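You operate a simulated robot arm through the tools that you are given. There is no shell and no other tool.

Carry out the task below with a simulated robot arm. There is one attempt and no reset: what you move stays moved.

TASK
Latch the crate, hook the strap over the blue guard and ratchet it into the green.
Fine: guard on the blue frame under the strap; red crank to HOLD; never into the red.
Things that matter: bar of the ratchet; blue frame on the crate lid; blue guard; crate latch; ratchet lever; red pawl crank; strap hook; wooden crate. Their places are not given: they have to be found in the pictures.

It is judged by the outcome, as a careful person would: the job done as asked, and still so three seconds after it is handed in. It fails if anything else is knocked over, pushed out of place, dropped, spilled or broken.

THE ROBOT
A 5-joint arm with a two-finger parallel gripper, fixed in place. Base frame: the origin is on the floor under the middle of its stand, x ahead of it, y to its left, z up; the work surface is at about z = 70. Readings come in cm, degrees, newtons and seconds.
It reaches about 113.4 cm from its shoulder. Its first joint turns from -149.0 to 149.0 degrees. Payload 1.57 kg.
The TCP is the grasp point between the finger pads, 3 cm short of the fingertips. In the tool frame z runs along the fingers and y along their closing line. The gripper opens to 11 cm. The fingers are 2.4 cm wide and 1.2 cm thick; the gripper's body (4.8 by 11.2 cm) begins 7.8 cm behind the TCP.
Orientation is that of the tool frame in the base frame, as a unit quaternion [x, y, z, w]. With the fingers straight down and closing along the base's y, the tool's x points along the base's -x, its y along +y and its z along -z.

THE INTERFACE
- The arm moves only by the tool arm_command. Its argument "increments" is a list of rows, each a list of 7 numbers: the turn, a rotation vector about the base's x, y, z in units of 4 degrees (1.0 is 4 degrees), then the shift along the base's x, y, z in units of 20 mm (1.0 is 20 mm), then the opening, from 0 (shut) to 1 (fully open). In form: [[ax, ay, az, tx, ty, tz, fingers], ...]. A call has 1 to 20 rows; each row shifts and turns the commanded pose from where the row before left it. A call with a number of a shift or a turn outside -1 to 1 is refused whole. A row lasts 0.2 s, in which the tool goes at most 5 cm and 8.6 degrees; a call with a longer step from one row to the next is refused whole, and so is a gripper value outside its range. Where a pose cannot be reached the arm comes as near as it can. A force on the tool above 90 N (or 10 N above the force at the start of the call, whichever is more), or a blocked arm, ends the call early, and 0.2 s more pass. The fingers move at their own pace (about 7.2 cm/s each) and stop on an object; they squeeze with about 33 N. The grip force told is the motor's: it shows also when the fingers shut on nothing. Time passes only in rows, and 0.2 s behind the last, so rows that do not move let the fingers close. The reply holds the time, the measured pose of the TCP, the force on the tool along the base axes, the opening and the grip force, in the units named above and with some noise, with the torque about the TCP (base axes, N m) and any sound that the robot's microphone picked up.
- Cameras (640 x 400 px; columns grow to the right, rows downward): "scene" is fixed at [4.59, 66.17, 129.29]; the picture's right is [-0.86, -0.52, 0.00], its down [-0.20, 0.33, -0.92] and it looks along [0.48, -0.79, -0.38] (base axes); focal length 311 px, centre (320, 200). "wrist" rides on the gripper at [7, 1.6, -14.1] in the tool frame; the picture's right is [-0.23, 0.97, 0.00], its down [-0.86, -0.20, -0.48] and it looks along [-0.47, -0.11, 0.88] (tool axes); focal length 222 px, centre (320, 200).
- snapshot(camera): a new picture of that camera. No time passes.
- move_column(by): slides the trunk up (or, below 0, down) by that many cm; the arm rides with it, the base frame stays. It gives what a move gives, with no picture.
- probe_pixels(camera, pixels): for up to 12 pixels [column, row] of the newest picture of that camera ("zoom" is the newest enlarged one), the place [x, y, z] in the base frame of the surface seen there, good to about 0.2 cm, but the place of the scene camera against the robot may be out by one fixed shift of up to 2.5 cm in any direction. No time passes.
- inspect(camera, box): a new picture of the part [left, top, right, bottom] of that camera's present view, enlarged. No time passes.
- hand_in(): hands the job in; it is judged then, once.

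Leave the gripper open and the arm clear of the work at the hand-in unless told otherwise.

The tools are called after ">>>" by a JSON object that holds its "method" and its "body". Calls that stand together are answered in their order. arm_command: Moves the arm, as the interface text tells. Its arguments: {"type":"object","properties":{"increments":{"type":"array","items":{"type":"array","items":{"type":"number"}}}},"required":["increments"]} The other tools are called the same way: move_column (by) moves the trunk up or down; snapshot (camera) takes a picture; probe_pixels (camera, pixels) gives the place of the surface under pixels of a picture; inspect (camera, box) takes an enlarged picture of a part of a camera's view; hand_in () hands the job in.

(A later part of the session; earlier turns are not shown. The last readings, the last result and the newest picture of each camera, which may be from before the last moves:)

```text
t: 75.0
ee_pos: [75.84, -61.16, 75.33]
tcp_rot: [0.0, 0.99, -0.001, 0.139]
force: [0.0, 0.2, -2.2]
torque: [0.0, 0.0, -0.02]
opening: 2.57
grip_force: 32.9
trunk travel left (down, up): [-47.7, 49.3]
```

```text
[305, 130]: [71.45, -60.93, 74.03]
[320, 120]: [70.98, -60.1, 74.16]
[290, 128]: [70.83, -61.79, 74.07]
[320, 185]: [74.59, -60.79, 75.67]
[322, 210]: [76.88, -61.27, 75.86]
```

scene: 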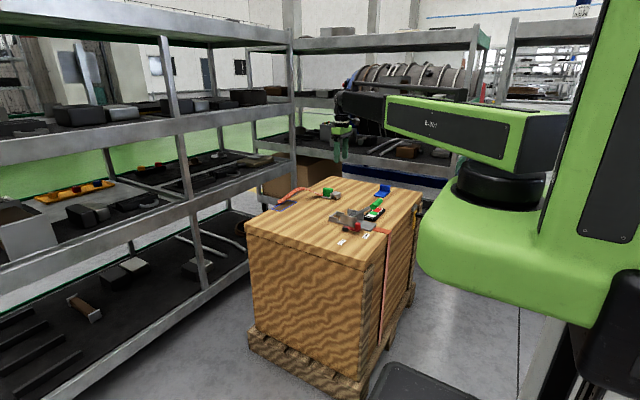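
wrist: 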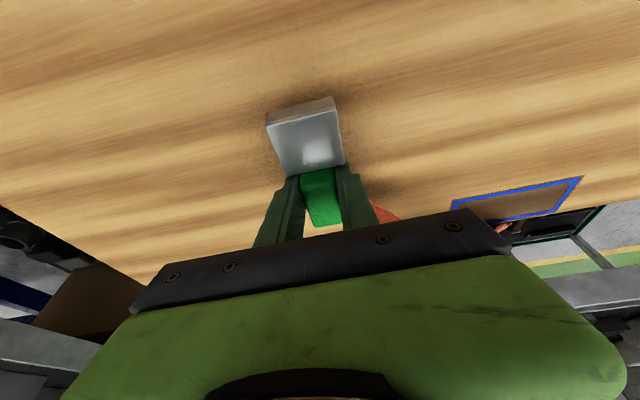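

The hook is coming up with the gripper (top 73.0 → 74.1). I continue lifting in gentle 0.8 cm steps.

>>> {"method": "move_column", "body": {"by": 0.8}}

>>> {"method": "move_column", "body": {"by": 0.8}}

>>> {"method": "move_column", "body": {"by": 0.8}}

>>> {"method": "snapshot", "body": {"camera": "wrist"}}

>>> {"method": "inspect", "body": {"camera": "scene", "box": [260, 140, 380, 230]}}

```text
t: 75.5
ee_pos: [75.87, -61.09, 76.11]
tcp_rot: [0.0, 0.99, 0.0, 0.139]
force: [0.9, -0.8, -1.7]
torque: [0.02, 0.02, 0.01]
opening: 2.56
grip_force: 33.4
trunk travel left (down, up): [-48.5, 48.5]
```

```text
t: 76.1
ee_pos: [76.02, -61.11, 76.78]
tcp_rot: [0.0, 0.99, -0.001, 0.14]
force: [-0.3, -0.3, -1.4]
torque: [0.01, -0.02, -0.02]
opening: 2.56
grip_force: 33.1
trunk travel left (down, up): [-49.3, 47.7]
```

```text
t: 76.7
ee_pos: [75.87, -61.14, 77.7]
tcp_rot: [0.0, 0.99, -0.001, 0.139]
force: [0.0, 0.6, -1.8]
torque: [-0.01, 0.03, 0.0]
opening: 2.56
grip_force: 32.4
trunk travel left (down, up): [-50.1, 46.9]
```

```text
taken
```

wrist: 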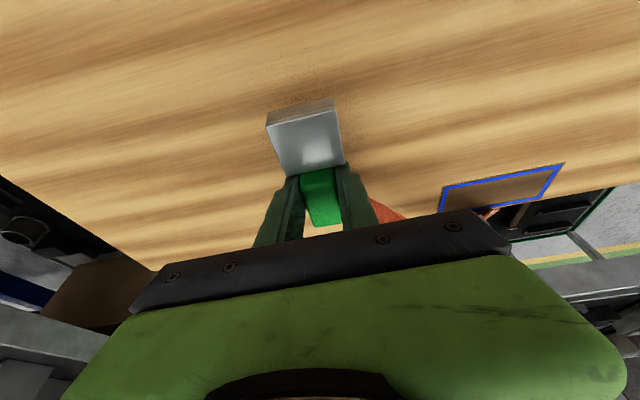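

```text
4.44 times, centred on (320, 185) of scene
```

zoom: 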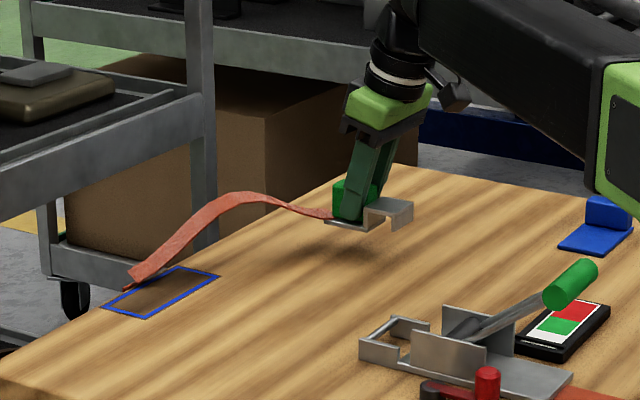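

The hook is held about 3.6 cm above the lid with the strap attached. I carry it slowly to above the bar: shift −9.6 in x and +20.2 in y.

>>> {"method": "arm_command", "body": {"increments": [[0, 0, 0, -0.24, 0.505, 0, 0], [0, 0, 0, -0.24, 0.505, 0, 0], [0, 0, 0, -0.24, 0.505, 0, 0], [0, 0, 0, -0.24, 0.505, 0, 0], [0, 0, 0, -0.24, 0.505, 0, 0], [0, 0, 0, -0.24, 0.505, 0, 0], [0, 0, 0, -0.24, 0.505, 0, 0], [0, 0, 0, -0.24, 0.505, 0, 0], [0, 0, 0, -0.24, 0.505, 0, 0], [0, 0, 0, -0.24, 0.505, 0, 0], [0, 0, 0, -0.24, 0.505, 0, 0], [0, 0, 0, -0.24, 0.505, 0, 0], [0, 0, 0, -0.24, 0.505, 0, 0], [0, 0, 0, -0.24, 0.505, 0, 0], [0, 0, 0, -0.24, 0.505, 0, 0], [0, 0, 0, -0.24, 0.505, 0, 0]]}}

>>> {"method": "snapshot", "body": {"camera": "wrist"}}

>>> {"method": "inspect", "body": {"camera": "scene", "box": [260, 140, 400, 240]}}

```text
t: 80.1
ee_pos: [68.22, -44.99, 77.71]
tcp_rot: [0.0, 0.99, 0.0, 0.139]
force: [0.1, 0.4, -1.6]
torque: [0.01, -0.01, -0.01]
opening: 2.59
grip_force: 33.2
trunk travel left (down, up): [-50.1, 46.9]
```

```text
taken
```

wrist: 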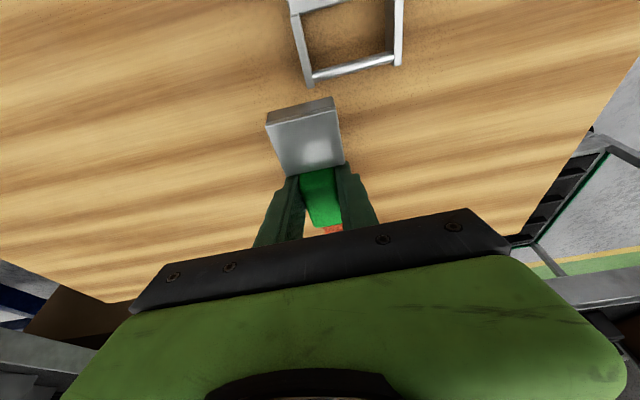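

```text
4.00 times, centred on (330, 190) of scene
```

zoom: 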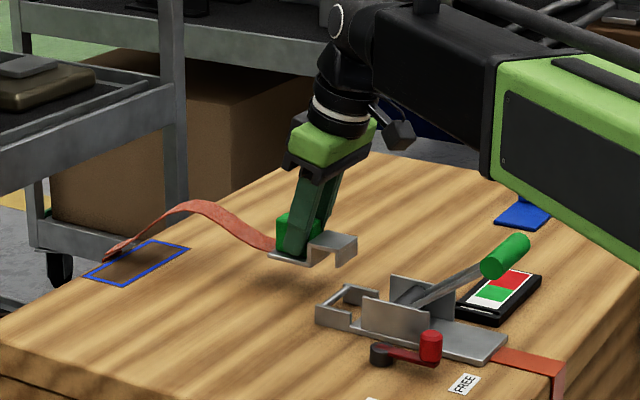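

The hook is near the bar. I probe the hook's top edges and the bar from this view to align them.

>>> {"method": "inspect", "body": {"camera": "wrist", "box": [250, 0, 430, 180]}}

>>> {"method": "probe_pixels", "body": {"camera": "wrist", "pixels": [[268, 125], [333, 110], [302, 118], [284, 168], [342, 162], [352, 67], [314, 78], [396, 60], [400, 30], [305, 70]]}}

```text
2.22 times, centred on (340, 90) of wrist
```

zoom: 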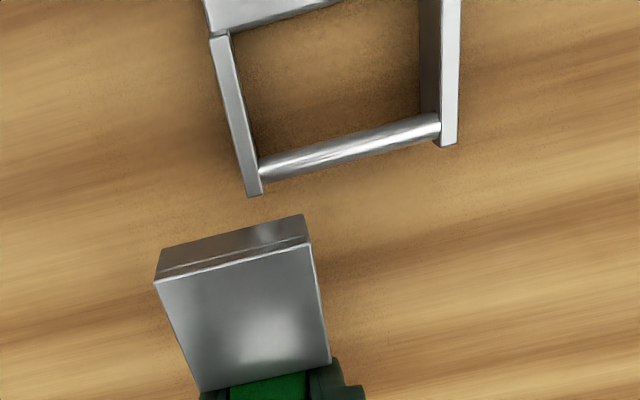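

```text
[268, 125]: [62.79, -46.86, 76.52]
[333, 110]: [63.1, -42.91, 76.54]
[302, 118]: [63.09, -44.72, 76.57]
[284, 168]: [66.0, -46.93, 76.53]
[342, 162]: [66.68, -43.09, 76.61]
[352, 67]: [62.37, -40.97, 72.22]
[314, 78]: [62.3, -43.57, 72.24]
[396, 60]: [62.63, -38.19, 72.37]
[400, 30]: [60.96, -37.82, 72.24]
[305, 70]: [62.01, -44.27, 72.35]
```

The hook's U is centred at about (64.6, −44.9) and the bar is at x 62.4, y centre −40.9. I shift −1.8 in x and +4.05 in y, so the lip comes down just on the ratchet side of the bar.

>>> {"method": "arm_command", "body": {"increments": [[0, 0, 0, 0, 0.3375, 0, 0], [0, 0, 0, 0, 0.3375, 0, 0], [0, 0, 0, 0, 0.3375, 0, 0], [0, 0, 0, 0, 0.3375, 0, 0], [0, 0, 0, 0, 0.3375, 0, 0], [0, 0, 0, 0, 0.3375, 0, 0], [0, 0, 0, -0.225, 0, 0, 0], [0, 0, 0, -0.225, 0, 0, 0], [0, 0, 0, -0.225, 0, 0, 0], [0, 0, 0, -0.225, 0, 0, 0], [0, 0, 0, 0, 0, 0, 0]]}}

>>> {"method": "snapshot", "body": {"camera": "wrist"}}

>>> {"method": "inspect", "body": {"camera": "scene", "box": [310, 170, 390, 230]}}

```text
t: 82.5
ee_pos: [66.32, -40.96, 77.61]
tcp_rot: [0.001, 0.99, -0.002, 0.139]
force: [0.2, -0.7, -1.0]
torque: [-0.01, -0.01, 0.01]
opening: 2.54
grip_force: 33.3
trunk travel left (down, up): [-50.1, 46.9]
```

```text
taken
```

wrist: 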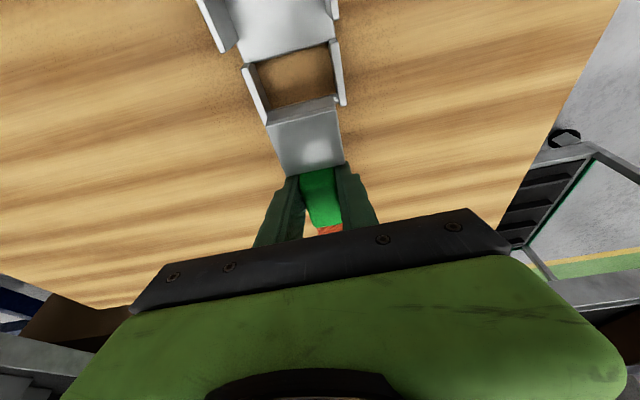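

```text
6.67 times, centred on (350, 200) of scene
```

zoom: 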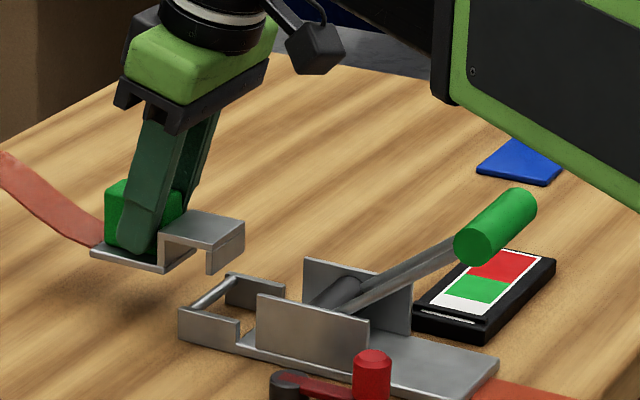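

Aligned over the bar. I lower in steps toward the lid (the hook rests at TCP z≈74.1), checking force each time.

>>> {"method": "move_column", "body": {"by": -1.3}}

>>> {"method": "move_column", "body": {"by": -1.2}}

>>> {"method": "inspect", "body": {"camera": "scene", "box": [310, 170, 390, 230]}}

```text
t: 83.1
ee_pos: [66.38, -40.9, 76.46]
tcp_rot: [0.0, 0.99, 0.0, 0.139]
force: [0.8, 0.3, -1.5]
torque: [0.01, 0.04, -0.02]
opening: 2.54
grip_force: 33.0
trunk travel left (down, up): [-48.8, 48.2]
```

```text
t: 83.7
ee_pos: [66.27, -40.91, 75.12]
tcp_rot: [0.0, 0.99, -0.001, 0.139]
force: [0.3, -0.1, -1.3]
torque: [-0.04, -0.02, -0.01]
opening: 2.56
grip_force: 33.1
trunk travel left (down, up): [-47.6, 49.4]
```

```text
6.67 times, centred on (350, 200) of scene
```

zoom: 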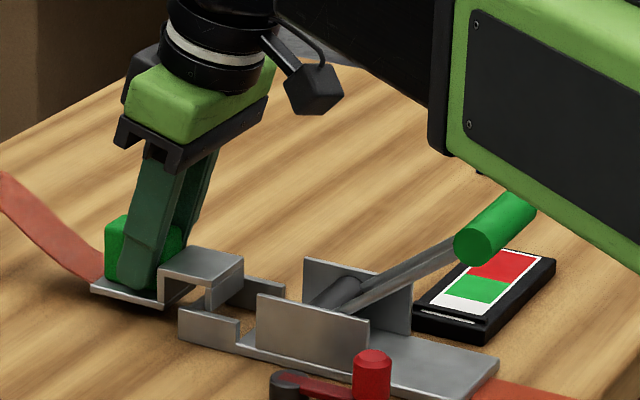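

The hook is coming down over the bar cleanly. I lower 0.7 and then 0.3 more, to rest on the lid.

>>> {"method": "move_column", "body": {"by": -0.7}}

>>> {"method": "move_column", "body": {"by": -0.3}}

>>> {"method": "snapshot", "body": {"camera": "wrist"}}

>>> {"method": "inspect", "body": {"camera": "scene", "box": [260, 170, 390, 230]}}

```text
t: 84.2
ee_pos: [66.33, -40.9, 74.5]
tcp_rot: [0.0, 0.99, -0.001, 0.139]
force: [0.2, -0.3, -2.4]
torque: [-0.02, 0.0, -0.03]
opening: 2.54
grip_force: 33.0
trunk travel left (down, up): [-46.9, 50.1]
```

```text
t: 84.8
ee_pos: [66.35, -40.9, 74.14]
tcp_rot: [0.0, 0.99, -0.001, 0.139]
force: [0.1, 0.6, -1.6]
torque: [0.0, 0.0, -0.02]
opening: 2.56
grip_force: 32.7
trunk travel left (down, up): [-46.6, 50.4]
```

```text
taken
```

wrist: 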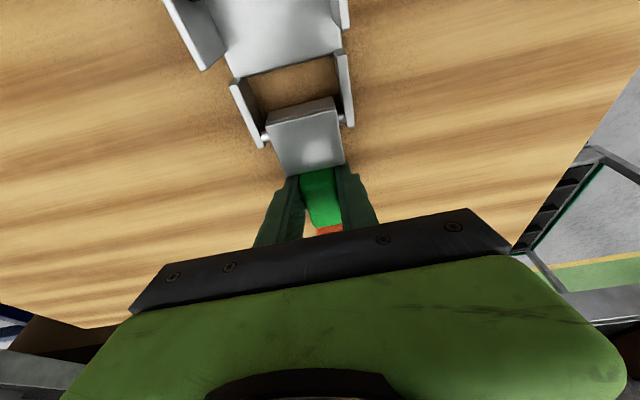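

```text
4.92 times, centred on (325, 200) of scene
```

zoom: 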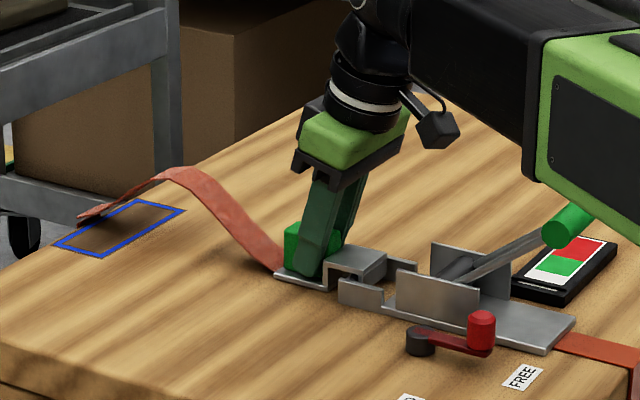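

The hook is over the bar and the strap arches well above the frame. I pull gently toward +x, up to 0.9 cm, to feel the lip meet the bar.

>>> {"method": "arm_command", "body": {"increments": [[0, 0, 0, 0.1, 0, 0, 0], [0, 0, 0, 0.1, 0, 0, 0], [0, 0, 0, 0.1, 0, 0, 0], [0, 0, 0, 0.1, 0, 0, 0]]}}

>>> {"method": "move_column", "body": {"by": -0.15}}

>>> {"method": "inspect", "body": {"camera": "scene", "box": [320, 190, 360, 220]}}

```text
t: 85.8
ee_pos: [66.59, -40.85, 74.27]
tcp_rot: [0.001, 0.991, 0.0, 0.136]
force: [-37.9, 5.1, -14.5]
torque: [0.05, 0.32, -0.1]
opening: 2.54
grip_force: 33.0
trunk travel left (down, up): [-46.6, 50.4]
```

```text
t: 86.3
ee_pos: [66.72, -40.95, 74.15]
tcp_rot: [0.0, 0.99, 0.0, 0.138]
force: [-39.7, 1.1, 0.3]
torque: [0.05, 1.03, -0.01]
opening: 2.6
grip_force: 32.7
trunk travel left (down, up): [-46.4, 50.6]
```

```text
13.33 times, centred on (340, 205) of scene
```

zoom: 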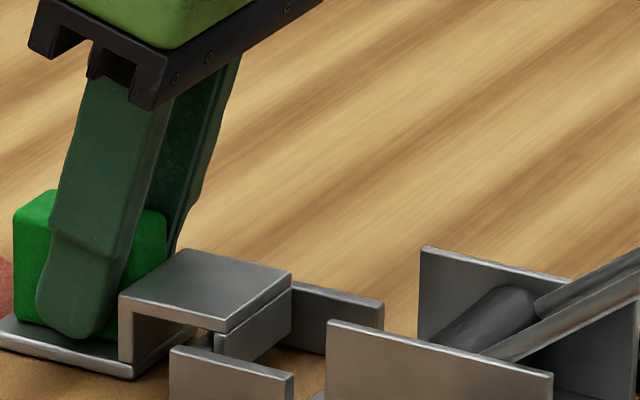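

38 N of pull against the bar means the lip is hooked. I relax the pull by 0.5 cm, open the fingers to about 5.5 cm, and rise.

>>> {"method": "arm_command", "body": {"increments": [[0, 0, 0, -0.25, 0, 0, 0], [0, 0, 0, 0, 0, 0, 0], [0, 0, 0, 0, 0, 0, 0.3], [0, 0, 0, 0, 0, 0, 0.5], [0, 0, 0, 0, 0, 0, 0.5], [0, 0, 0, 0, 0, 0, 0.5]]}}

>>> {"method": "move_column", "body": {"by": 2}}

>>> {"method": "move_column", "body": {"by": 12}}

>>> {"method": "snapshot", "body": {"camera": "wrist"}}

>>> {"method": "inspect", "body": {"camera": "scene", "box": [260, 160, 390, 240]}}

```text
t: 87.7
ee_pos: [66.51, -40.8, 74.08]
tcp_rot: [0.0, 0.99, 0.0, 0.139]
force: [0.4, 0.4, -0.4]
torque: [-0.02, 0.0, 0.02]
opening: 5.5
grip_force: 0.1
trunk travel left (down, up): [-46.4, 50.6]
```

```text
t: 88.3
ee_pos: [66.63, -40.89, 76.08]
tcp_rot: [0.0, 0.99, -0.001, 0.139]
force: [-0.4, -0.7, -0.2]
torque: [0.04, -0.01, 0.02]
opening: 5.48
grip_force: 0.0
trunk travel left (down, up): [-48.4, 48.6]
```

```text
t: 89.8
ee_pos: [66.64, -40.82, 88.0]
tcp_rot: [0.0, 0.99, -0.001, 0.138]
force: [0.3, -0.4, -0.3]
torque: [0.0, 0.02, 0.02]
opening: 5.48
grip_force: 0.0
trunk travel left (down, up): [-60.4, 36.6]
```

```text
taken
```

wrist: 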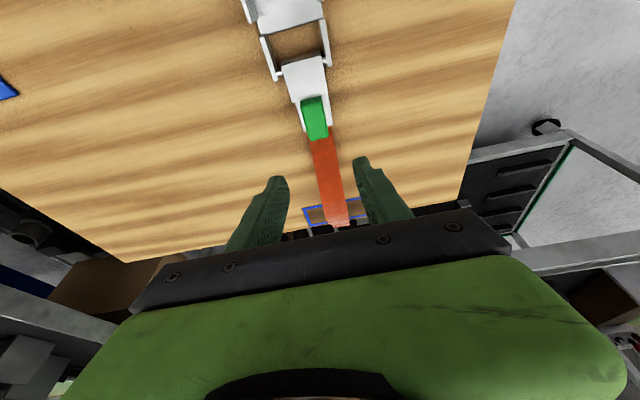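

```text
4.92 times, centred on (325, 200) of scene
```

zoom: 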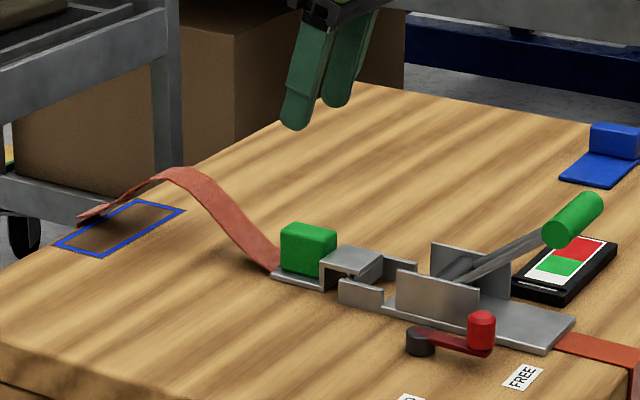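

The hook stays on the bar. I measure the strap's height over the frame to see if the guard can be slid in underneath.

>>> {"method": "inspect", "body": {"camera": "scene", "box": [265, 180, 325, 220]}}

>>> {"method": "probe_pixels", "body": {"camera": "zoom", "pixels": [[90, 250], [130, 230], [160, 215], [200, 190], [240, 170], [280, 155], [340, 165], [400, 230], [70, 285], [220, 200], [290, 240], [160, 305]]}}

```text
10.00 times, centred on (295, 200) of scene
```

zoom: 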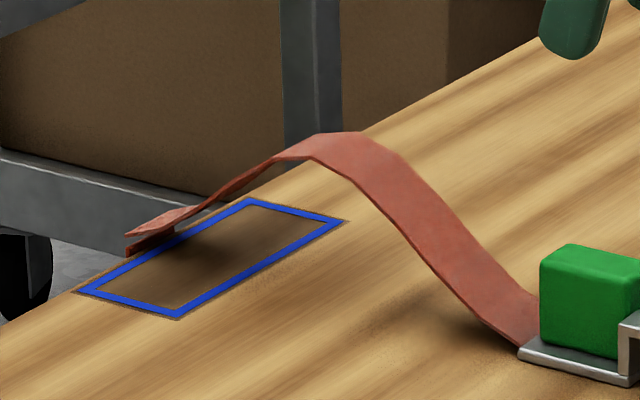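

```text
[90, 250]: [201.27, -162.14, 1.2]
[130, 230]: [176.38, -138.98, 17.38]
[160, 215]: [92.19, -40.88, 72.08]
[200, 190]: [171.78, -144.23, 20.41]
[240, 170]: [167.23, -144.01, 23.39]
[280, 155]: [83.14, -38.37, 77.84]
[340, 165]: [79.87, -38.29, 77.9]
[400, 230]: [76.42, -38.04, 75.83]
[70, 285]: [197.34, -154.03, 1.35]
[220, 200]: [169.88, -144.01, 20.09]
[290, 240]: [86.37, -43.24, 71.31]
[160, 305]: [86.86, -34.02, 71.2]
```

The strap rises from z≈71 at the far edge to about 75 at the frame's near side. The guard's thin plate (top 70.5) will slide under it from the −y side, with the block ending up beside the strap. Now I travel to the guard at the present height to look closely.

>>> {"method": "arm_command", "body": {"increments": [[0, 0, 0, -0.58, -0.975, 0, 0.5], [0, 0, 0, -0.58, -0.975, 0, 0.5], [0, 0, 0, -0.58, -0.975, 0, 0.5], [0, 0, 0, -0.58, -0.975, 0, 0.5], [0, 0, 0, -0.58, -0.975, 0, 0.5], [0, 0, 0, -0.58, -0.975, 0, 0.5], [0, 0, 0, -0.58, -0.975, 0, 0.5], [0, 0, 0, -0.58, -0.975, 0, 0.5], [0, 0, 0, -0.58, -0.975, 0, 0.5], [0, 0, 0, -0.58, -0.975, 0, 0.5], [0, 0, 0, -0.58, -0.975, 0, 0.5], [0, 0, 0, -0.58, -0.975, 0, 0.5], [0, 0, 0, -0.58, -0.975, 0, 0.5], [0, 0, 0, -0.58, -0.975, 0, 0.5], [0, 0, 0, -0.58, -0.975, 0, 0.5], [0, 0, 0, -0.58, -0.975, 0, 0.5]]}}

>>> {"method": "snapshot", "body": {"camera": "wrist"}}

```text
t: 93.2
ee_pos: [47.91, -72.12, 88.06]
tcp_rot: [-0.001, 0.99, 0.0, 0.14]
force: [-0.4, -0.3, -0.5]
torque: [-0.01, -0.02, 0.01]
opening: 5.5
grip_force: 0.2
trunk travel left (down, up): [-60.4, 36.6]
```

```text
taken
```

wrist: 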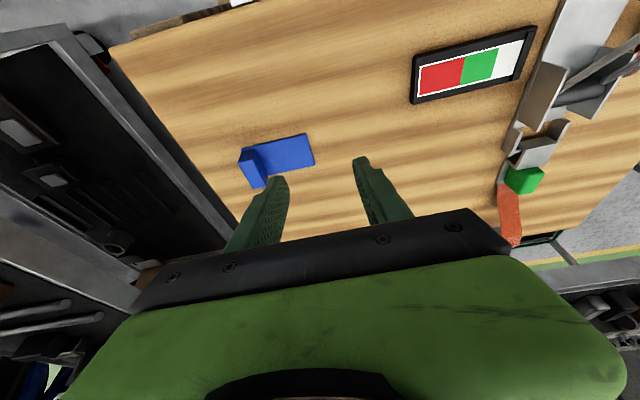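

The guard is at (270,160) in the wrist view. I tilt a further 16° (to 32° in all) for reach, then move above the guard's block near (53.8, −82.6), still about 16 cm above the lid.

>>> {"method": "arm_command", "body": {"increments": [[0, -1, 0, 0, 0, 0.216, 0.5], [0, -1, 0, 0, 0, 0.262, 0.5], [0, -1, 0, 0, 0, 0.306, 0.5], [0, -1, 0, 0, 0, 0.349, 0.5], [0, 0, 0, 0.4, -0.875, 0, 0.5], [0, 0, 0, 0.4, -0.875, 0, 0.5], [0, 0, 0, 0.4, -0.875, 0, 0.5], [0, 0, 0, 0.4, -0.875, 0, 0.5], [0, 0, 0, 0.4, -0.875, 0, 0.5], [0, 0, 0, 0.4, -0.875, 0, 0.5], [0, 0, 0, 0, 0, 0, 0.5]]}}

>>> {"method": "snapshot", "body": {"camera": "wrist"}}

>>> {"method": "inspect", "body": {"camera": "scene", "box": [340, 120, 440, 210]}}

```text
t: 95.6
ee_pos: [52.89, -82.53, 90.75]
tcp_rot: [0.001, 0.962, -0.002, 0.275]
force: [-0.3, -0.4, 1.1]
torque: [-0.04, 0.02, 0.02]
opening: 5.5
grip_force: 0.0
out of reach, approached as far as the arm can: row 4
trunk travel left (down, up): [-60.4, 36.6]
```

```text
taken
```

wrist: 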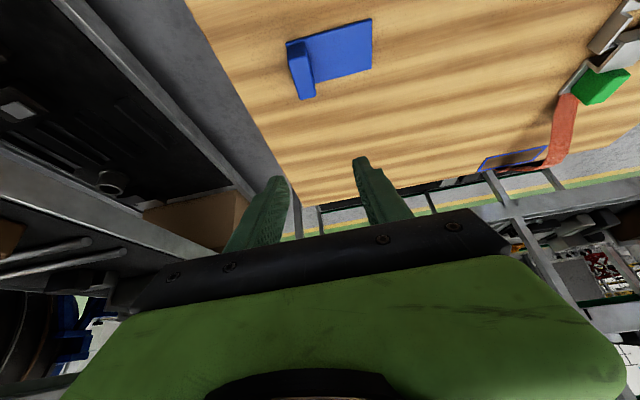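

```text
4.44 times, centred on (390, 165) of scene
```

zoom: 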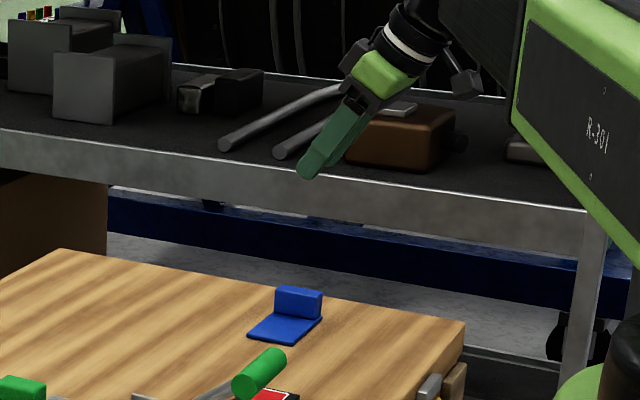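

At (52.9, −82.5, 90.75) with 32° tilt. I measure the guard accurately in this view.

>>> {"method": "inspect", "body": {"camera": "wrist", "box": [270, 0, 390, 110]}}

>>> {"method": "probe_pixels", "body": {"camera": "zoom", "pixels": [[100, 230], [175, 190], [150, 360], [240, 340], [200, 215], [245, 310], [240, 185], [535, 105], [535, 270], [285, 330], [160, 210], [200, 370]]}}

```text
3.64 times, centred on (330, 55) of wrist
```

zoom: 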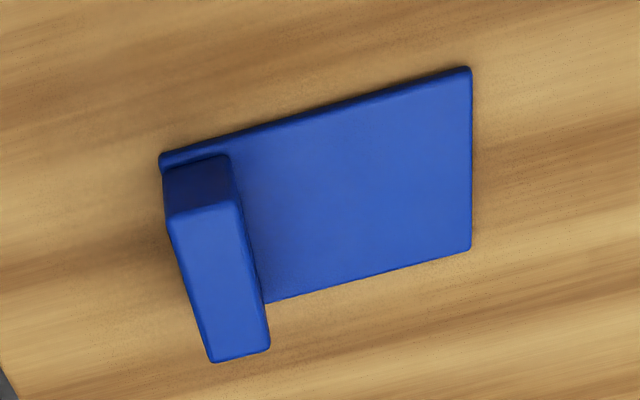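

```text
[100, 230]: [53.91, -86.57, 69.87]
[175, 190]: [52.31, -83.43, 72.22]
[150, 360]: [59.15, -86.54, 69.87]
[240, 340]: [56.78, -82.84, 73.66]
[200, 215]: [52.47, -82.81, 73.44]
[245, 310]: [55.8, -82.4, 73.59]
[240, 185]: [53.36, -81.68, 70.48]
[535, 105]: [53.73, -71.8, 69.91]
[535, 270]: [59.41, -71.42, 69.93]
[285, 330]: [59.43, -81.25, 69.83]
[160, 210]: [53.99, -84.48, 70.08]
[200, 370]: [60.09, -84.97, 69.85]
```

The block's centre is (54.8, −82.83), 2.1 cm thick, with its top at z 73.6. I fine-tune the TCP to (53.5, −82.83) and go down in two stages to TCP z≈74.

>>> {"method": "arm_command", "body": {"increments": [[0, 0, 0, 0.15, -0.075, 0, 0.5], [0, 0, 0, 0.15, -0.075, 0, 0.5], [0, 0, 0, 0, 0, 0, 0.5]]}}

>>> {"method": "move_column", "body": {"by": -12.5}}

>>> {"method": "snapshot", "body": {"camera": "wrist"}}

>>> {"method": "inspect", "body": {"camera": "scene", "box": [345, 145, 425, 205]}}

```text
t: 96.4
ee_pos: [53.2, -82.3, 90.67]
tcp_rot: [0.0, 0.961, -0.002, 0.276]
force: [-0.5, 0.7, 0.0]
torque: [-0.04, 0.0, -0.03]
opening: 5.53
grip_force: 0.1
out of reach, approached as far as the arm can: row 1, 2
trunk travel left (down, up): [-60.4, 36.6]
```

```text
t: 98.0
ee_pos: [53.14, -82.33, 78.21]
tcp_rot: [0.0, 0.961, -0.002, 0.277]
force: [0.5, 0.7, 0.2]
torque: [-0.02, -0.03, -0.01]
opening: 5.49
grip_force: 0.1
trunk travel left (down, up): [-47.9, 49.1]
```

```text
taken
```

wrist: 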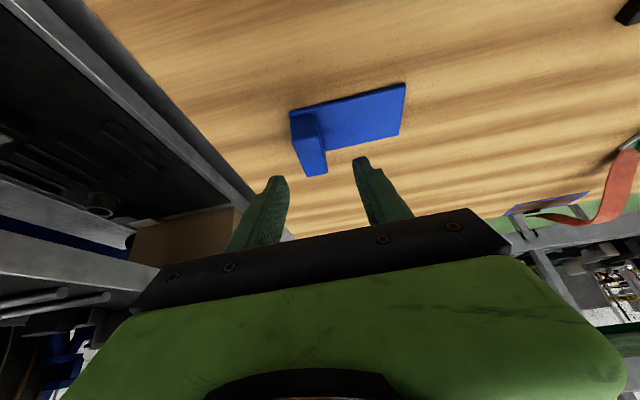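

```text
6.67 times, centred on (385, 175) of scene
```

zoom: 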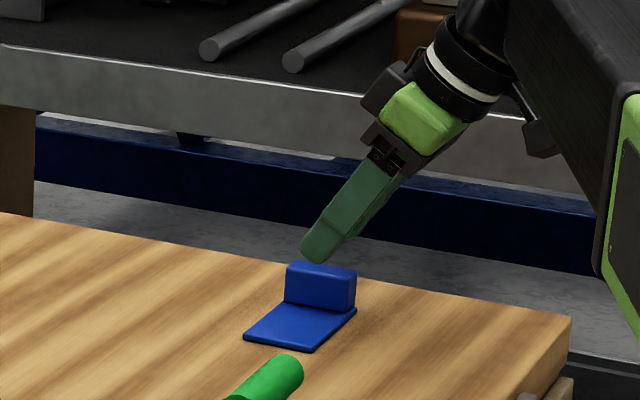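

The arm is at its limit, half a centimetre short in y. I add 6° more tilt (to 38°), which gives the needed reach, and finish the alignment at (53.4, −82.83).

>>> {"method": "arm_command", "body": {"increments": [[0, -0.75, 0, 0, 0, 0.3, 0.5], [0, -0.75, 0, 0, 0, 0.32, 0.5], [0, 0, 0, 0.065, -0.125, 0, 0.5], [0, 0, 0, 0.065, -0.125, 0, 0.5], [0, 0, 0, 0, 0, 0, 0.5]]}}

```text
t: 99.2
ee_pos: [53.49, -82.76, 79.63]
tcp_rot: [0.001, 0.945, -0.002, 0.326]
force: [0.4, -0.3, 0.5]
torque: [0.0, -0.04, -0.01]
opening: 5.52
grip_force: 0.1
trunk travel left (down, up): [-47.9, 49.1]
```

Aligned at (53.5, −82.8, 79.6) with 38° tilt and no reach warning. I go down 4.5 and then 1.2 cm.

>>> {"method": "move_column", "body": {"by": -4.5}}

>>> {"method": "move_column", "body": {"by": -1.2}}

>>> {"method": "snapshot", "body": {"camera": "wrist"}}

>>> {"method": "inspect", "body": {"camera": "scene", "box": [345, 145, 425, 205]}}

```text
t: 100.0
ee_pos: [53.46, -82.92, 75.17]
tcp_rot: [0.0, 0.945, -0.002, 0.327]
force: [0.1, -0.3, -0.6]
torque: [-0.02, 0.01, -0.02]
opening: 5.5
grip_force: 0.1
trunk travel left (down, up): [-43.4, 53.6]
```

```text
t: 100.7
ee_pos: [53.53, -82.92, 73.9]
tcp_rot: [-0.001, 0.945, -0.001, 0.326]
force: [-0.1, 0.3, 0.7]
torque: [-0.02, 0.0, 0.01]
opening: 5.49
grip_force: 0.1
trunk travel left (down, up): [-42.2, 54.8]
```

```text
taken
```

wrist: 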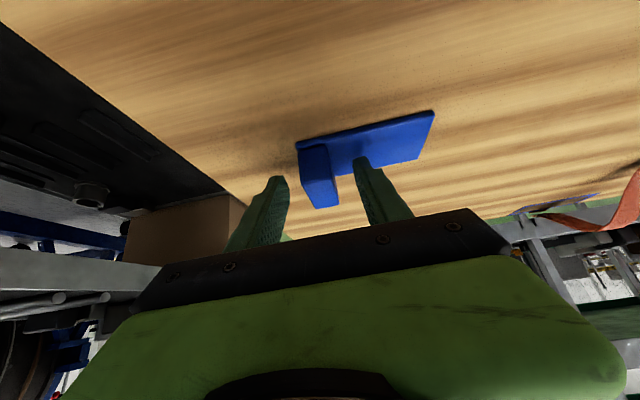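

```text
6.67 times, centred on (385, 175) of scene
```

zoom: 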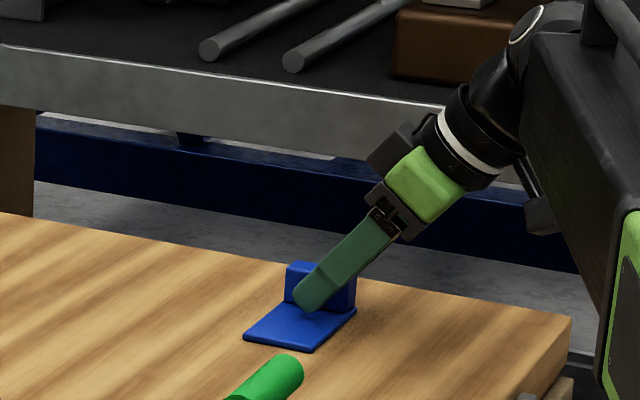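

The fingers straddle the block nicely. I close on it.

>>> {"method": "arm_command", "body": {"increments": [[0, 0, 0, 0, 0, 0, 0.2], [0, 0, 0, 0, 0, 0, 0], [0, 0, 0, 0, 0, 0, 0], [0, 0, 0, 0, 0, 0, 0], [0, 0, 0, 0, 0, 0, 0], [0, 0, 0, 0, 0, 0, 0]]}}

>>> {"method": "move_column", "body": {"by": 0.5}}

>>> {"method": "snapshot", "body": {"camera": "wrist"}}

>>> {"method": "inspect", "body": {"camera": "scene", "box": [345, 145, 425, 205]}}

```text
t: 102.0
ee_pos: [53.35, -82.88, 73.95]
tcp_rot: [0.001, 0.945, -0.002, 0.327]
force: [0.0, 0.5, 0.1]
torque: [0.05, 0.03, 0.03]
opening: 2.21
grip_force: 32.7
trunk travel left (down, up): [-42.2, 54.8]
```

```text
t: 102.6
ee_pos: [53.42, -82.88, 74.36]
tcp_rot: [0.001, 0.945, -0.002, 0.326]
force: [0.4, 0.2, -0.5]
torque: [0.0, -0.01, 0.0]
opening: 2.23
grip_force: 32.8
trunk travel left (down, up): [-42.7, 54.3]
```

```text
taken
```

wrist: 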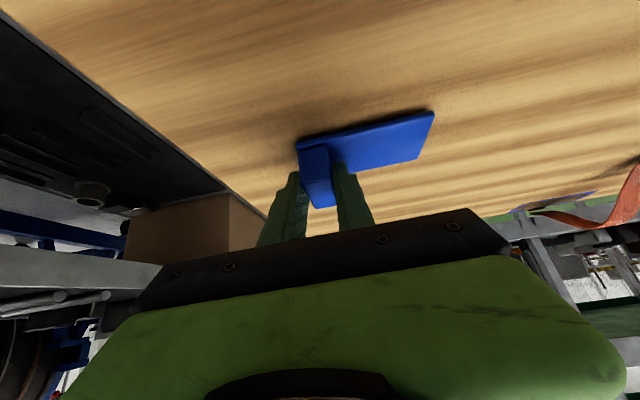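

```text
6.67 times, centred on (385, 175) of scene
```

zoom: 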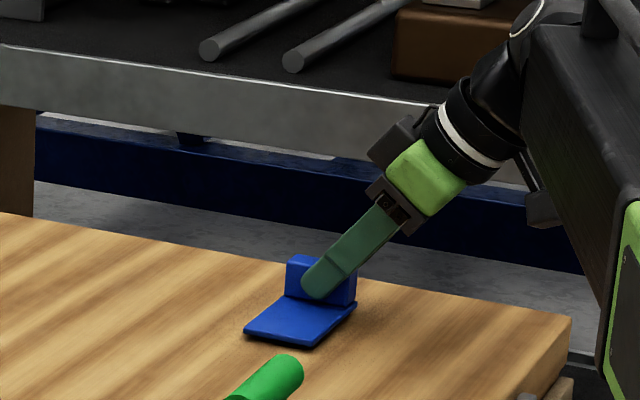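

The guard lifts with the gripper and stays level. I raise it in two gentle steps to about 2 cm above the lid.

>>> {"method": "move_column", "body": {"by": 0.8}}

>>> {"method": "move_column", "body": {"by": 0.8}}

>>> {"method": "inspect", "body": {"camera": "scene", "box": [345, 145, 425, 205]}}

```text
t: 103.2
ee_pos: [53.41, -82.84, 75.24]
tcp_rot: [0.0, 0.945, -0.001, 0.327]
force: [-0.4, -0.8, 0.4]
torque: [0.0, 0.02, 0.01]
opening: 2.22
grip_force: 32.8
trunk travel left (down, up): [-43.5, 53.5]
```

```text
t: 103.7
ee_pos: [53.44, -82.74, 76.07]
tcp_rot: [0.0, 0.946, -0.002, 0.325]
force: [-0.3, -0.6, -0.9]
torque: [0.02, 0.03, 0.02]
opening: 2.19
grip_force: 33.1
trunk travel left (down, up): [-44.3, 52.7]
```

```text
6.67 times, centred on (385, 175) of scene
```

zoom: 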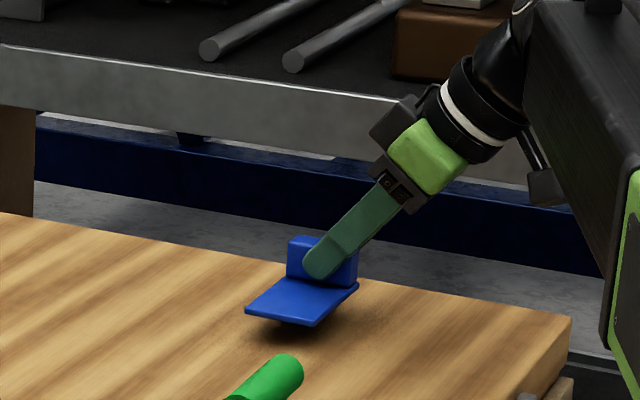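

The guard is held level 2 cm above the lid. I carry it slowly to (82, −54), just on the −y side of the strap.

>>> {"method": "arm_command", "body": {"increments": [[0, 0, 0, 0.357, 0.36, 0, 0], [0, 0, 0, 0.357, 0.36, 0, 0], [0, 0, 0, 0.357, 0.36, 0, 0], [0, 0, 0, 0.357, 0.36, 0, 0], [0, 0, 0, 0.357, 0.36, 0, 0], [0, 0, 0, 0.357, 0.36, 0, 0], [0, 0, 0, 0.357, 0.36, 0, 0], [0, 0, 0, 0.357, 0.36, 0, 0], [0, 0, 0, 0.357, 0.36, 0, 0], [0, 0, 0, 0.357, 0.36, 0, 0], [0, 0, 0, 0.357, 0.36, 0, 0], [0, 0, 0, 0.357, 0.36, 0, 0], [0, 0, 0, 0.357, 0.36, 0, 0], [0, 0, 0, 0.357, 0.36, 0, 0], [0, 0, 0, 0.357, 0.36, 0, 0], [0, 0, 0, 0.357, 0.36, 0, 0], [0, 0, 0, 0.357, 0.36, 0, 0], [0, 0, 0, 0.357, 0.36, 0, 0], [0, 0, 0, 0.357, 0.36, 0, 0], [0, 0, 0, 0.357, 0.36, 0, 0]]}}

>>> {"method": "arm_command", "body": {"increments": [[0, 0, 0, 0.357, 0.36, 0, 0], [0, 0, 0, 0.357, 0.36, 0, 0], [0, 0, 0, 0.357, 0.36, 0, 0], [0, 0, 0, 0.357, 0.36, 0, 0], [0, 0, 0, 0.357, 0.36, 0, 0], [0, 0, 0, 0.357, 0.36, 0, 0], [0, 0, 0, 0.357, 0.36, 0, 0], [0, 0, 0, 0.357, 0.36, 0, 0], [0, 0, 0, 0.357, 0.36, 0, 0], [0, 0, 0, 0.357, 0.36, 0, 0], [0, 0, 0, 0.357, 0.36, 0, 0], [0, 0, 0, 0.357, 0.36, 0, 0], [0, 0, 0, 0.357, 0.36, 0, 0], [0, 0, 0, 0.357, 0.36, 0, 0], [0, 0, 0, 0.357, 0.36, 0, 0], [0, 0, 0, 0.357, 0.36, 0, 0], [0, 0, 0, 0.357, 0.36, 0, 0], [0, 0, 0, 0.357, 0.36, 0, 0]]}}

>>> {"method": "snapshot", "body": {"camera": "wrist"}}

>>> {"method": "inspect", "body": {"camera": "scene", "box": [250, 150, 370, 230]}}

```text
t: 107.9
ee_pos: [67.67, -68.5, 76.06]
tcp_rot: [0.001, 0.945, -0.002, 0.326]
force: [-0.1, 0.6, -0.6]
torque: [0.02, 0.03, -0.01]
opening: 2.21
grip_force: 32.7
trunk travel left (down, up): [-44.3, 52.7]
```

```text
t: 111.7
ee_pos: [80.45, -55.53, 76.05]
tcp_rot: [0.001, 0.946, -0.001, 0.325]
force: [0.7, 0.4, -0.1]
torque: [-0.02, -0.02, 0.0]
opening: 2.19
grip_force: 32.9
trunk travel left (down, up): [-44.3, 52.7]
```

```text
taken
```

wrist: 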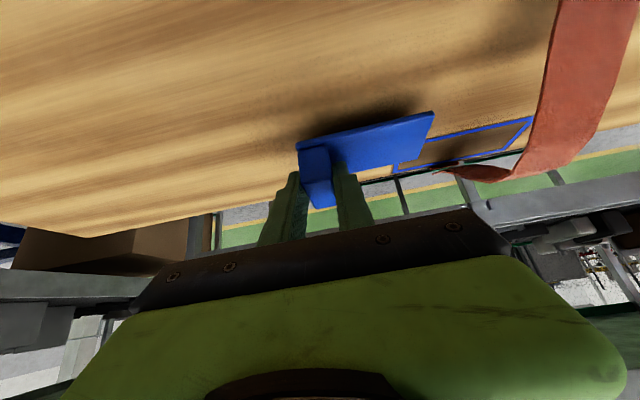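

```text
5.00 times, centred on (310, 190) of scene
```

zoom: 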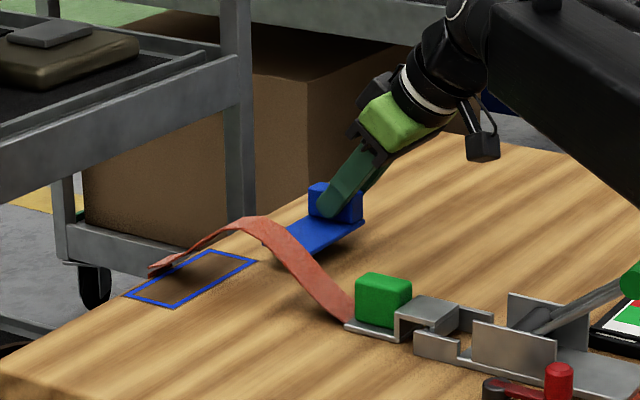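

Everything's in view: the guard plate at (370,140), the frame at (460,145) and the strap. I probe the guard and frame corners here for the exact remaining shift.

>>> {"method": "inspect", "body": {"camera": "wrist", "box": [280, 90, 560, 220]}}

>>> {"method": "probe_pixels", "body": {"camera": "wrist", "pixels": [[432, 113], [418, 158], [300, 143], [395, 170], [393, 166], [528, 120], [509, 149], [400, 125], [318, 190], [450, 162], [455, 140], [315, 165]]}}

```text
2.29 times, centred on (420, 155) of wrist
```

zoom: 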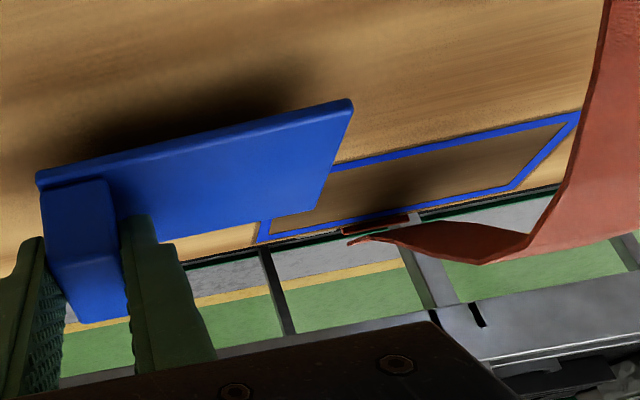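

```text
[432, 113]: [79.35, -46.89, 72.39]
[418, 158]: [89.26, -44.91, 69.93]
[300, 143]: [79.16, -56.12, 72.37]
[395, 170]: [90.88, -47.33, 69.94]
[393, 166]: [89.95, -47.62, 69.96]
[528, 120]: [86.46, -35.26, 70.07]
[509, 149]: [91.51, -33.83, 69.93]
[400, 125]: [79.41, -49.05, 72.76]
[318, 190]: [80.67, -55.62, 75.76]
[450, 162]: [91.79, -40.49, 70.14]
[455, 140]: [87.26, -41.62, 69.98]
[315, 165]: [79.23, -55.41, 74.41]
```

The guard's centre is now (81.8, −51.7) and the frame's centre is (88.8, −40.8), so a shift of +7.0 in x and about +10.6 in y remains. I lower 1.6 cm to just above the lid, to go under the strap.

>>> {"method": "move_column", "body": {"by": -1.0}}

>>> {"method": "move_column", "body": {"by": -0.6}}

>>> {"method": "snapshot", "body": {"camera": "wrist"}}

>>> {"method": "probe_pixels", "body": {"camera": "wrist", "pixels": [[432, 113], [428, 118], [302, 145], [400, 125], [412, 155]]}}

>>> {"method": "inspect", "body": {"camera": "scene", "box": [270, 165, 350, 225]}}

```text
t: 112.3
ee_pos: [80.39, -55.5, 75.03]
tcp_rot: [0.001, 0.945, -0.001, 0.326]
force: [0.6, 0.3, 0.1]
torque: [0.02, 0.03, -0.02]
opening: 2.22
grip_force: 33.0
trunk travel left (down, up): [-43.3, 53.7]
```

```text
t: 112.9
ee_pos: [80.5, -55.59, 74.36]
tcp_rot: [0.0, 0.946, -0.001, 0.325]
force: [0.7, 0.7, -0.6]
torque: [-0.04, 0.03, -0.03]
opening: 2.22
grip_force: 32.7
trunk travel left (down, up): [-42.7, 54.3]
```

```text
taken
```

wrist: 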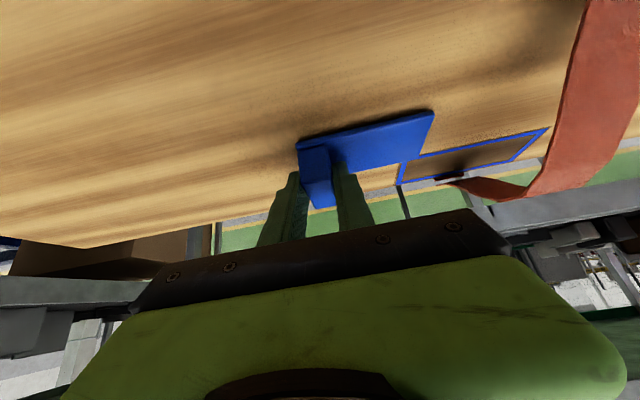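

```text
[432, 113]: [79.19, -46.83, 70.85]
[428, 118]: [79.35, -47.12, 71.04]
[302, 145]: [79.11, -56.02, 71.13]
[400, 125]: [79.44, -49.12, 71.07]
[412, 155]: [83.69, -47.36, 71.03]
```

```text
6.67 times, centred on (310, 195) of scene
```

zoom: 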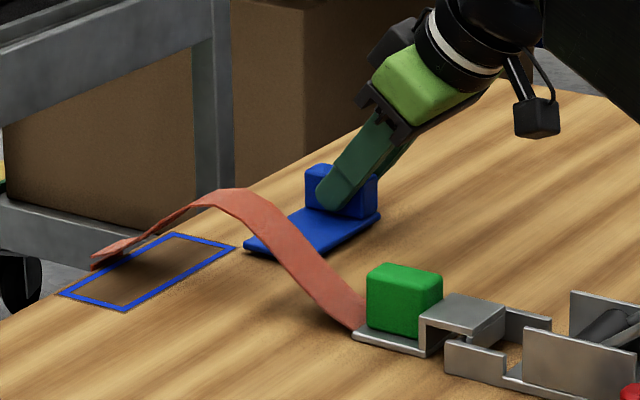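

The guard is level with its plate top at 71.05. The gripper body will pass about 2 cm above the strap's hump (z≈77), so that's fine. I lower 0.2 cm more and slide 10.5 cm in +y under the strap.

>>> {"method": "move_column", "body": {"by": -0.2}}

>>> {"method": "arm_command", "body": {"increments": [[0, 0, 0, 0, 0.35, 0, 0], [0, 0, 0, 0, 0.35, 0, 0], [0, 0, 0, 0, 0.35, 0, 0], [0, 0, 0, 0, 0.35, 0, 0], [0, 0, 0, 0, 0.35, 0, 0], [0, 0, 0, 0, 0.35, 0, 0], [0, 0, 0, 0, 0.35, 0, 0], [0, 0, 0, 0, 0.35, 0, 0], [0, 0, 0, 0, 0.35, 0, 0], [0, 0, 0, 0, 0.35, 0, 0], [0, 0, 0, 0, 0.35, 0, 0], [0, 0, 0, 0, 0.35, 0, 0], [0, 0, 0, 0, 0.35, 0, 0], [0, 0, 0, 0, 0.35, 0, 0], [0, 0, 0, 0, 0.35, 0, 0]]}}

>>> {"method": "snapshot", "body": {"camera": "wrist"}}

>>> {"method": "inspect", "body": {"camera": "scene", "box": [270, 165, 350, 225]}}

```text
t: 113.4
ee_pos: [80.58, -55.54, 74.16]
tcp_rot: [0.0, 0.946, -0.001, 0.325]
force: [0.1, -0.5, 0.0]
torque: [0.0, 0.01, 0.01]
opening: 2.21
grip_force: 33.5
trunk travel left (down, up): [-42.5, 54.5]
```

```text
t: 116.6
ee_pos: [80.52, -44.96, 74.21]
tcp_rot: [0.001, 0.946, -0.001, 0.325]
force: [-1.0, -1.0, 0.0]
torque: [0.01, 0.04, 0.04]
opening: 2.19
grip_force: 33.3
trunk travel left (down, up): [-42.5, 54.5]
```

```text
taken
```

wrist: 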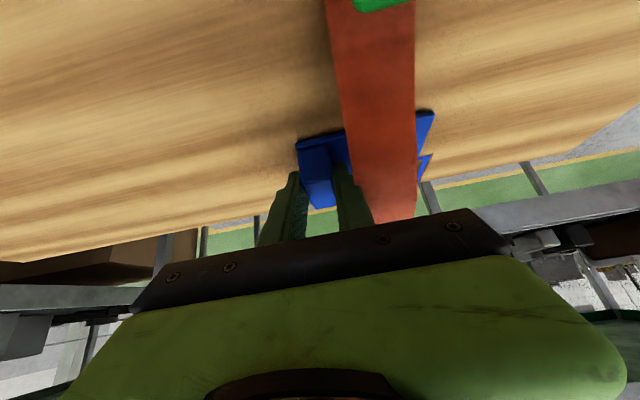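

```text
6.67 times, centred on (310, 195) of scene
```

zoom: 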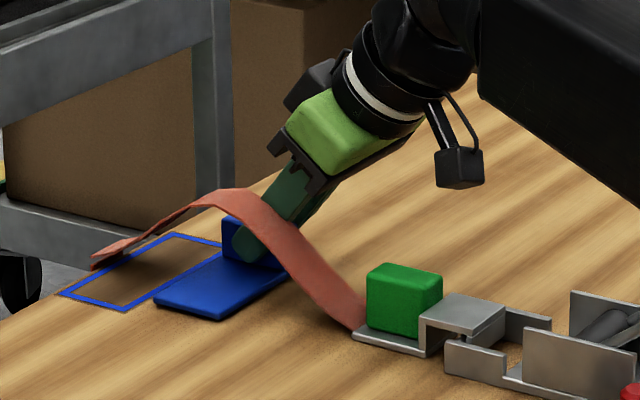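

The guard is under the strap with no contact force. Now I slide 6.9 cm in +x onto the frame.

>>> {"method": "arm_command", "body": {"increments": [[0, 0, 0, 0.3, 0, 0, 0], [0, 0, 0, 0.3, 0, 0, 0], [0, 0, 0, 0.3, 0, 0, 0], [0, 0, 0, 0.3, 0, 0, 0], [0, 0, 0, 0.3, 0, 0, 0], [0, 0, 0, 0.3, 0, 0, 0], [0, 0, 0, 0.3, 0, 0, 0], [0, 0, 0, 0.3, 0, 0, 0], [0, 0, 0, 0.3, 0, 0, 0], [0, 0, 0, 0.3, 0, 0, 0]]}}

>>> {"method": "snapshot", "body": {"camera": "wrist"}}

>>> {"method": "inspect", "body": {"camera": "scene", "box": [265, 165, 345, 225]}}

```text
t: 118.8
ee_pos: [86.33, -44.94, 74.24]
tcp_rot: [0.0, 0.945, -0.001, 0.327]
force: [0.0, 0.0, 0.1]
torque: [0.02, 0.02, 0.0]
opening: 2.21
grip_force: 32.9
trunk travel left (down, up): [-42.5, 54.5]
```

```text
taken
```

wrist: 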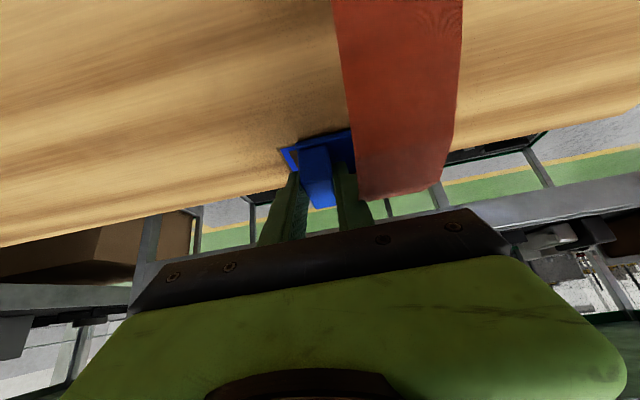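

```text
6.67 times, centred on (305, 195) of scene
```

zoom: 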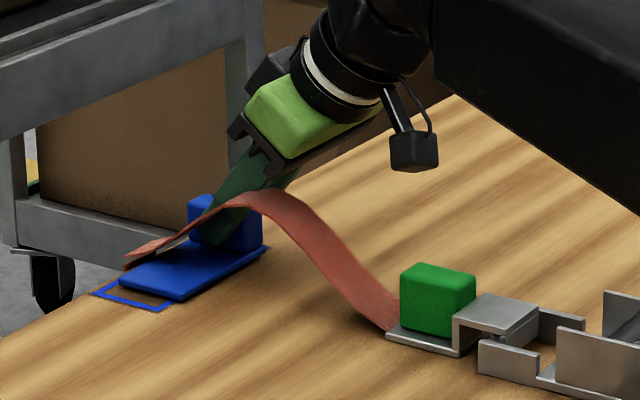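

Nearly there. I zoom in on both views and compare the guard's edges with the frame lines.

>>> {"method": "inspect", "body": {"camera": "wrist", "box": [260, 110, 380, 220]}}

>>> {"method": "probe_pixels", "body": {"camera": "wrist", "pixels": [[300, 142], [345, 131], [283, 148], [281, 150], [290, 165], [318, 160], [310, 148]]}}

>>> {"method": "inspect", "body": {"camera": "scene", "box": [270, 185, 320, 220]}}

```text
3.64 times, centred on (320, 165) of wrist
```

zoom: 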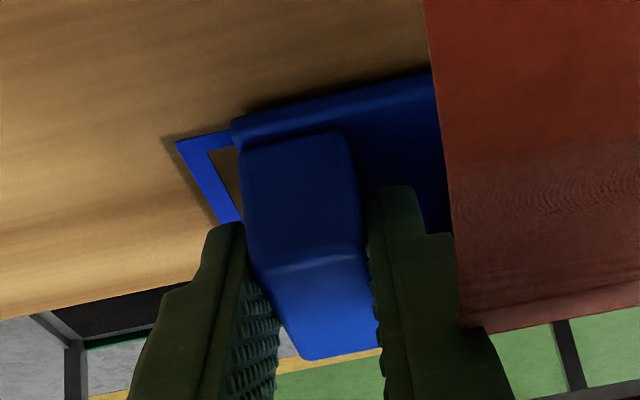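

```text
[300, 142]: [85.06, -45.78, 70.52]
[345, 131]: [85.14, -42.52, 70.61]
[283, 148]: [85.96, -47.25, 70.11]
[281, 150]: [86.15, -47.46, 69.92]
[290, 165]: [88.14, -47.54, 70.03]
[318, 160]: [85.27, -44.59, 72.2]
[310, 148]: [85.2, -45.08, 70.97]
```

```text
11.43 times, centred on (295, 202) of scene
```

zoom: 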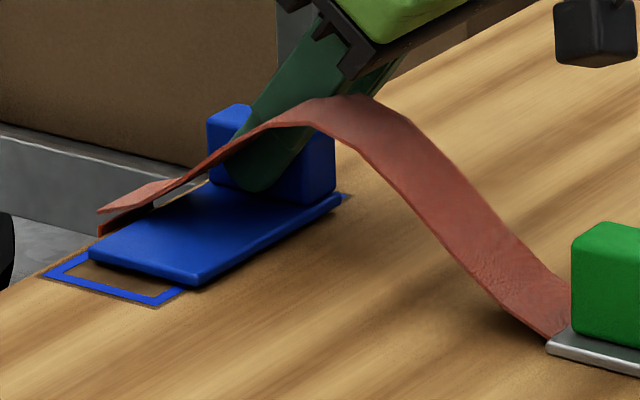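

The guard's near edge is at x 85.05 and should be at 86.2. In y it's centred to within 0.2 cm. I shift +1.15 in x and then lower until it rests.

>>> {"method": "arm_command", "body": {"increments": [[0, 0, 0, 0.19, 0, 0, 0], [0, 0, 0, 0.19, 0, 0, 0], [0, 0, 0, 0.19, 0, 0, 0], [0, 0, 0, 0, 0, 0, 0]]}}

>>> {"method": "move_column", "body": {"by": -0.25}}

>>> {"method": "snapshot", "body": {"camera": "wrist"}}

>>> {"method": "probe_pixels", "body": {"camera": "wrist", "pixels": [[300, 142], [345, 131], [318, 160], [310, 148]]}}

>>> {"method": "inspect", "body": {"camera": "scene", "box": [270, 185, 320, 220]}}

```text
t: 119.8
ee_pos: [87.6, -44.92, 74.24]
tcp_rot: [0.0, 0.946, -0.001, 0.325]
force: [0.9, -0.3, -0.6]
torque: [-0.03, -0.05, -0.03]
opening: 2.2
grip_force: 32.9
trunk travel left (down, up): [-42.5, 54.5]
```

```text
t: 120.3
ee_pos: [87.6, -44.92, 74.07]
tcp_rot: [0.001, 0.945, -0.001, 0.327]
force: [1.0, 0.9, -0.3]
torque: [-0.02, 0.0, -0.04]
opening: 2.19
grip_force: 32.5
trunk travel left (down, up): [-42.3, 54.7]
```

```text
taken
```

wrist: 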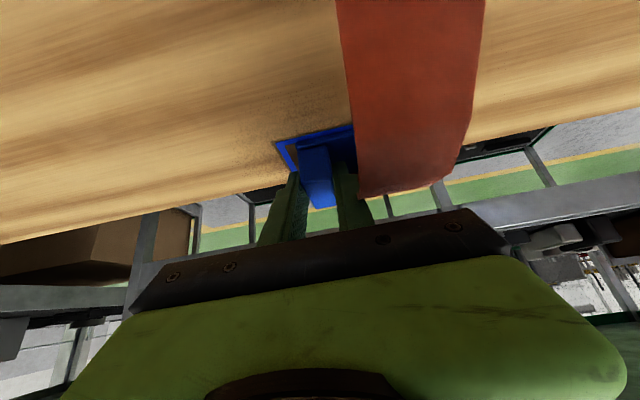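

```text
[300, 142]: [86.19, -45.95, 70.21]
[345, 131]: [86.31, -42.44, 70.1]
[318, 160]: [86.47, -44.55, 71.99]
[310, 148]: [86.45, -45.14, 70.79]
```

```text
11.43 times, centred on (295, 202) of scene
```

zoom: 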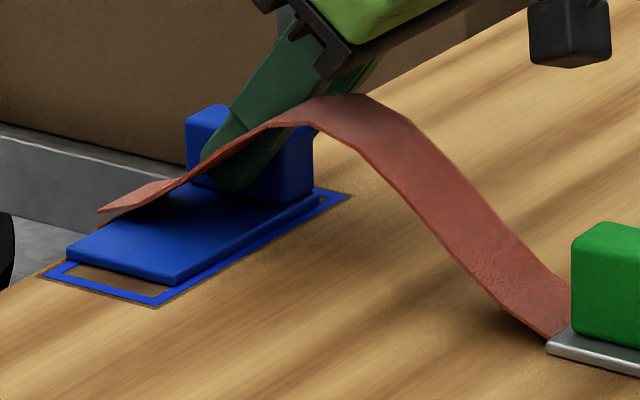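

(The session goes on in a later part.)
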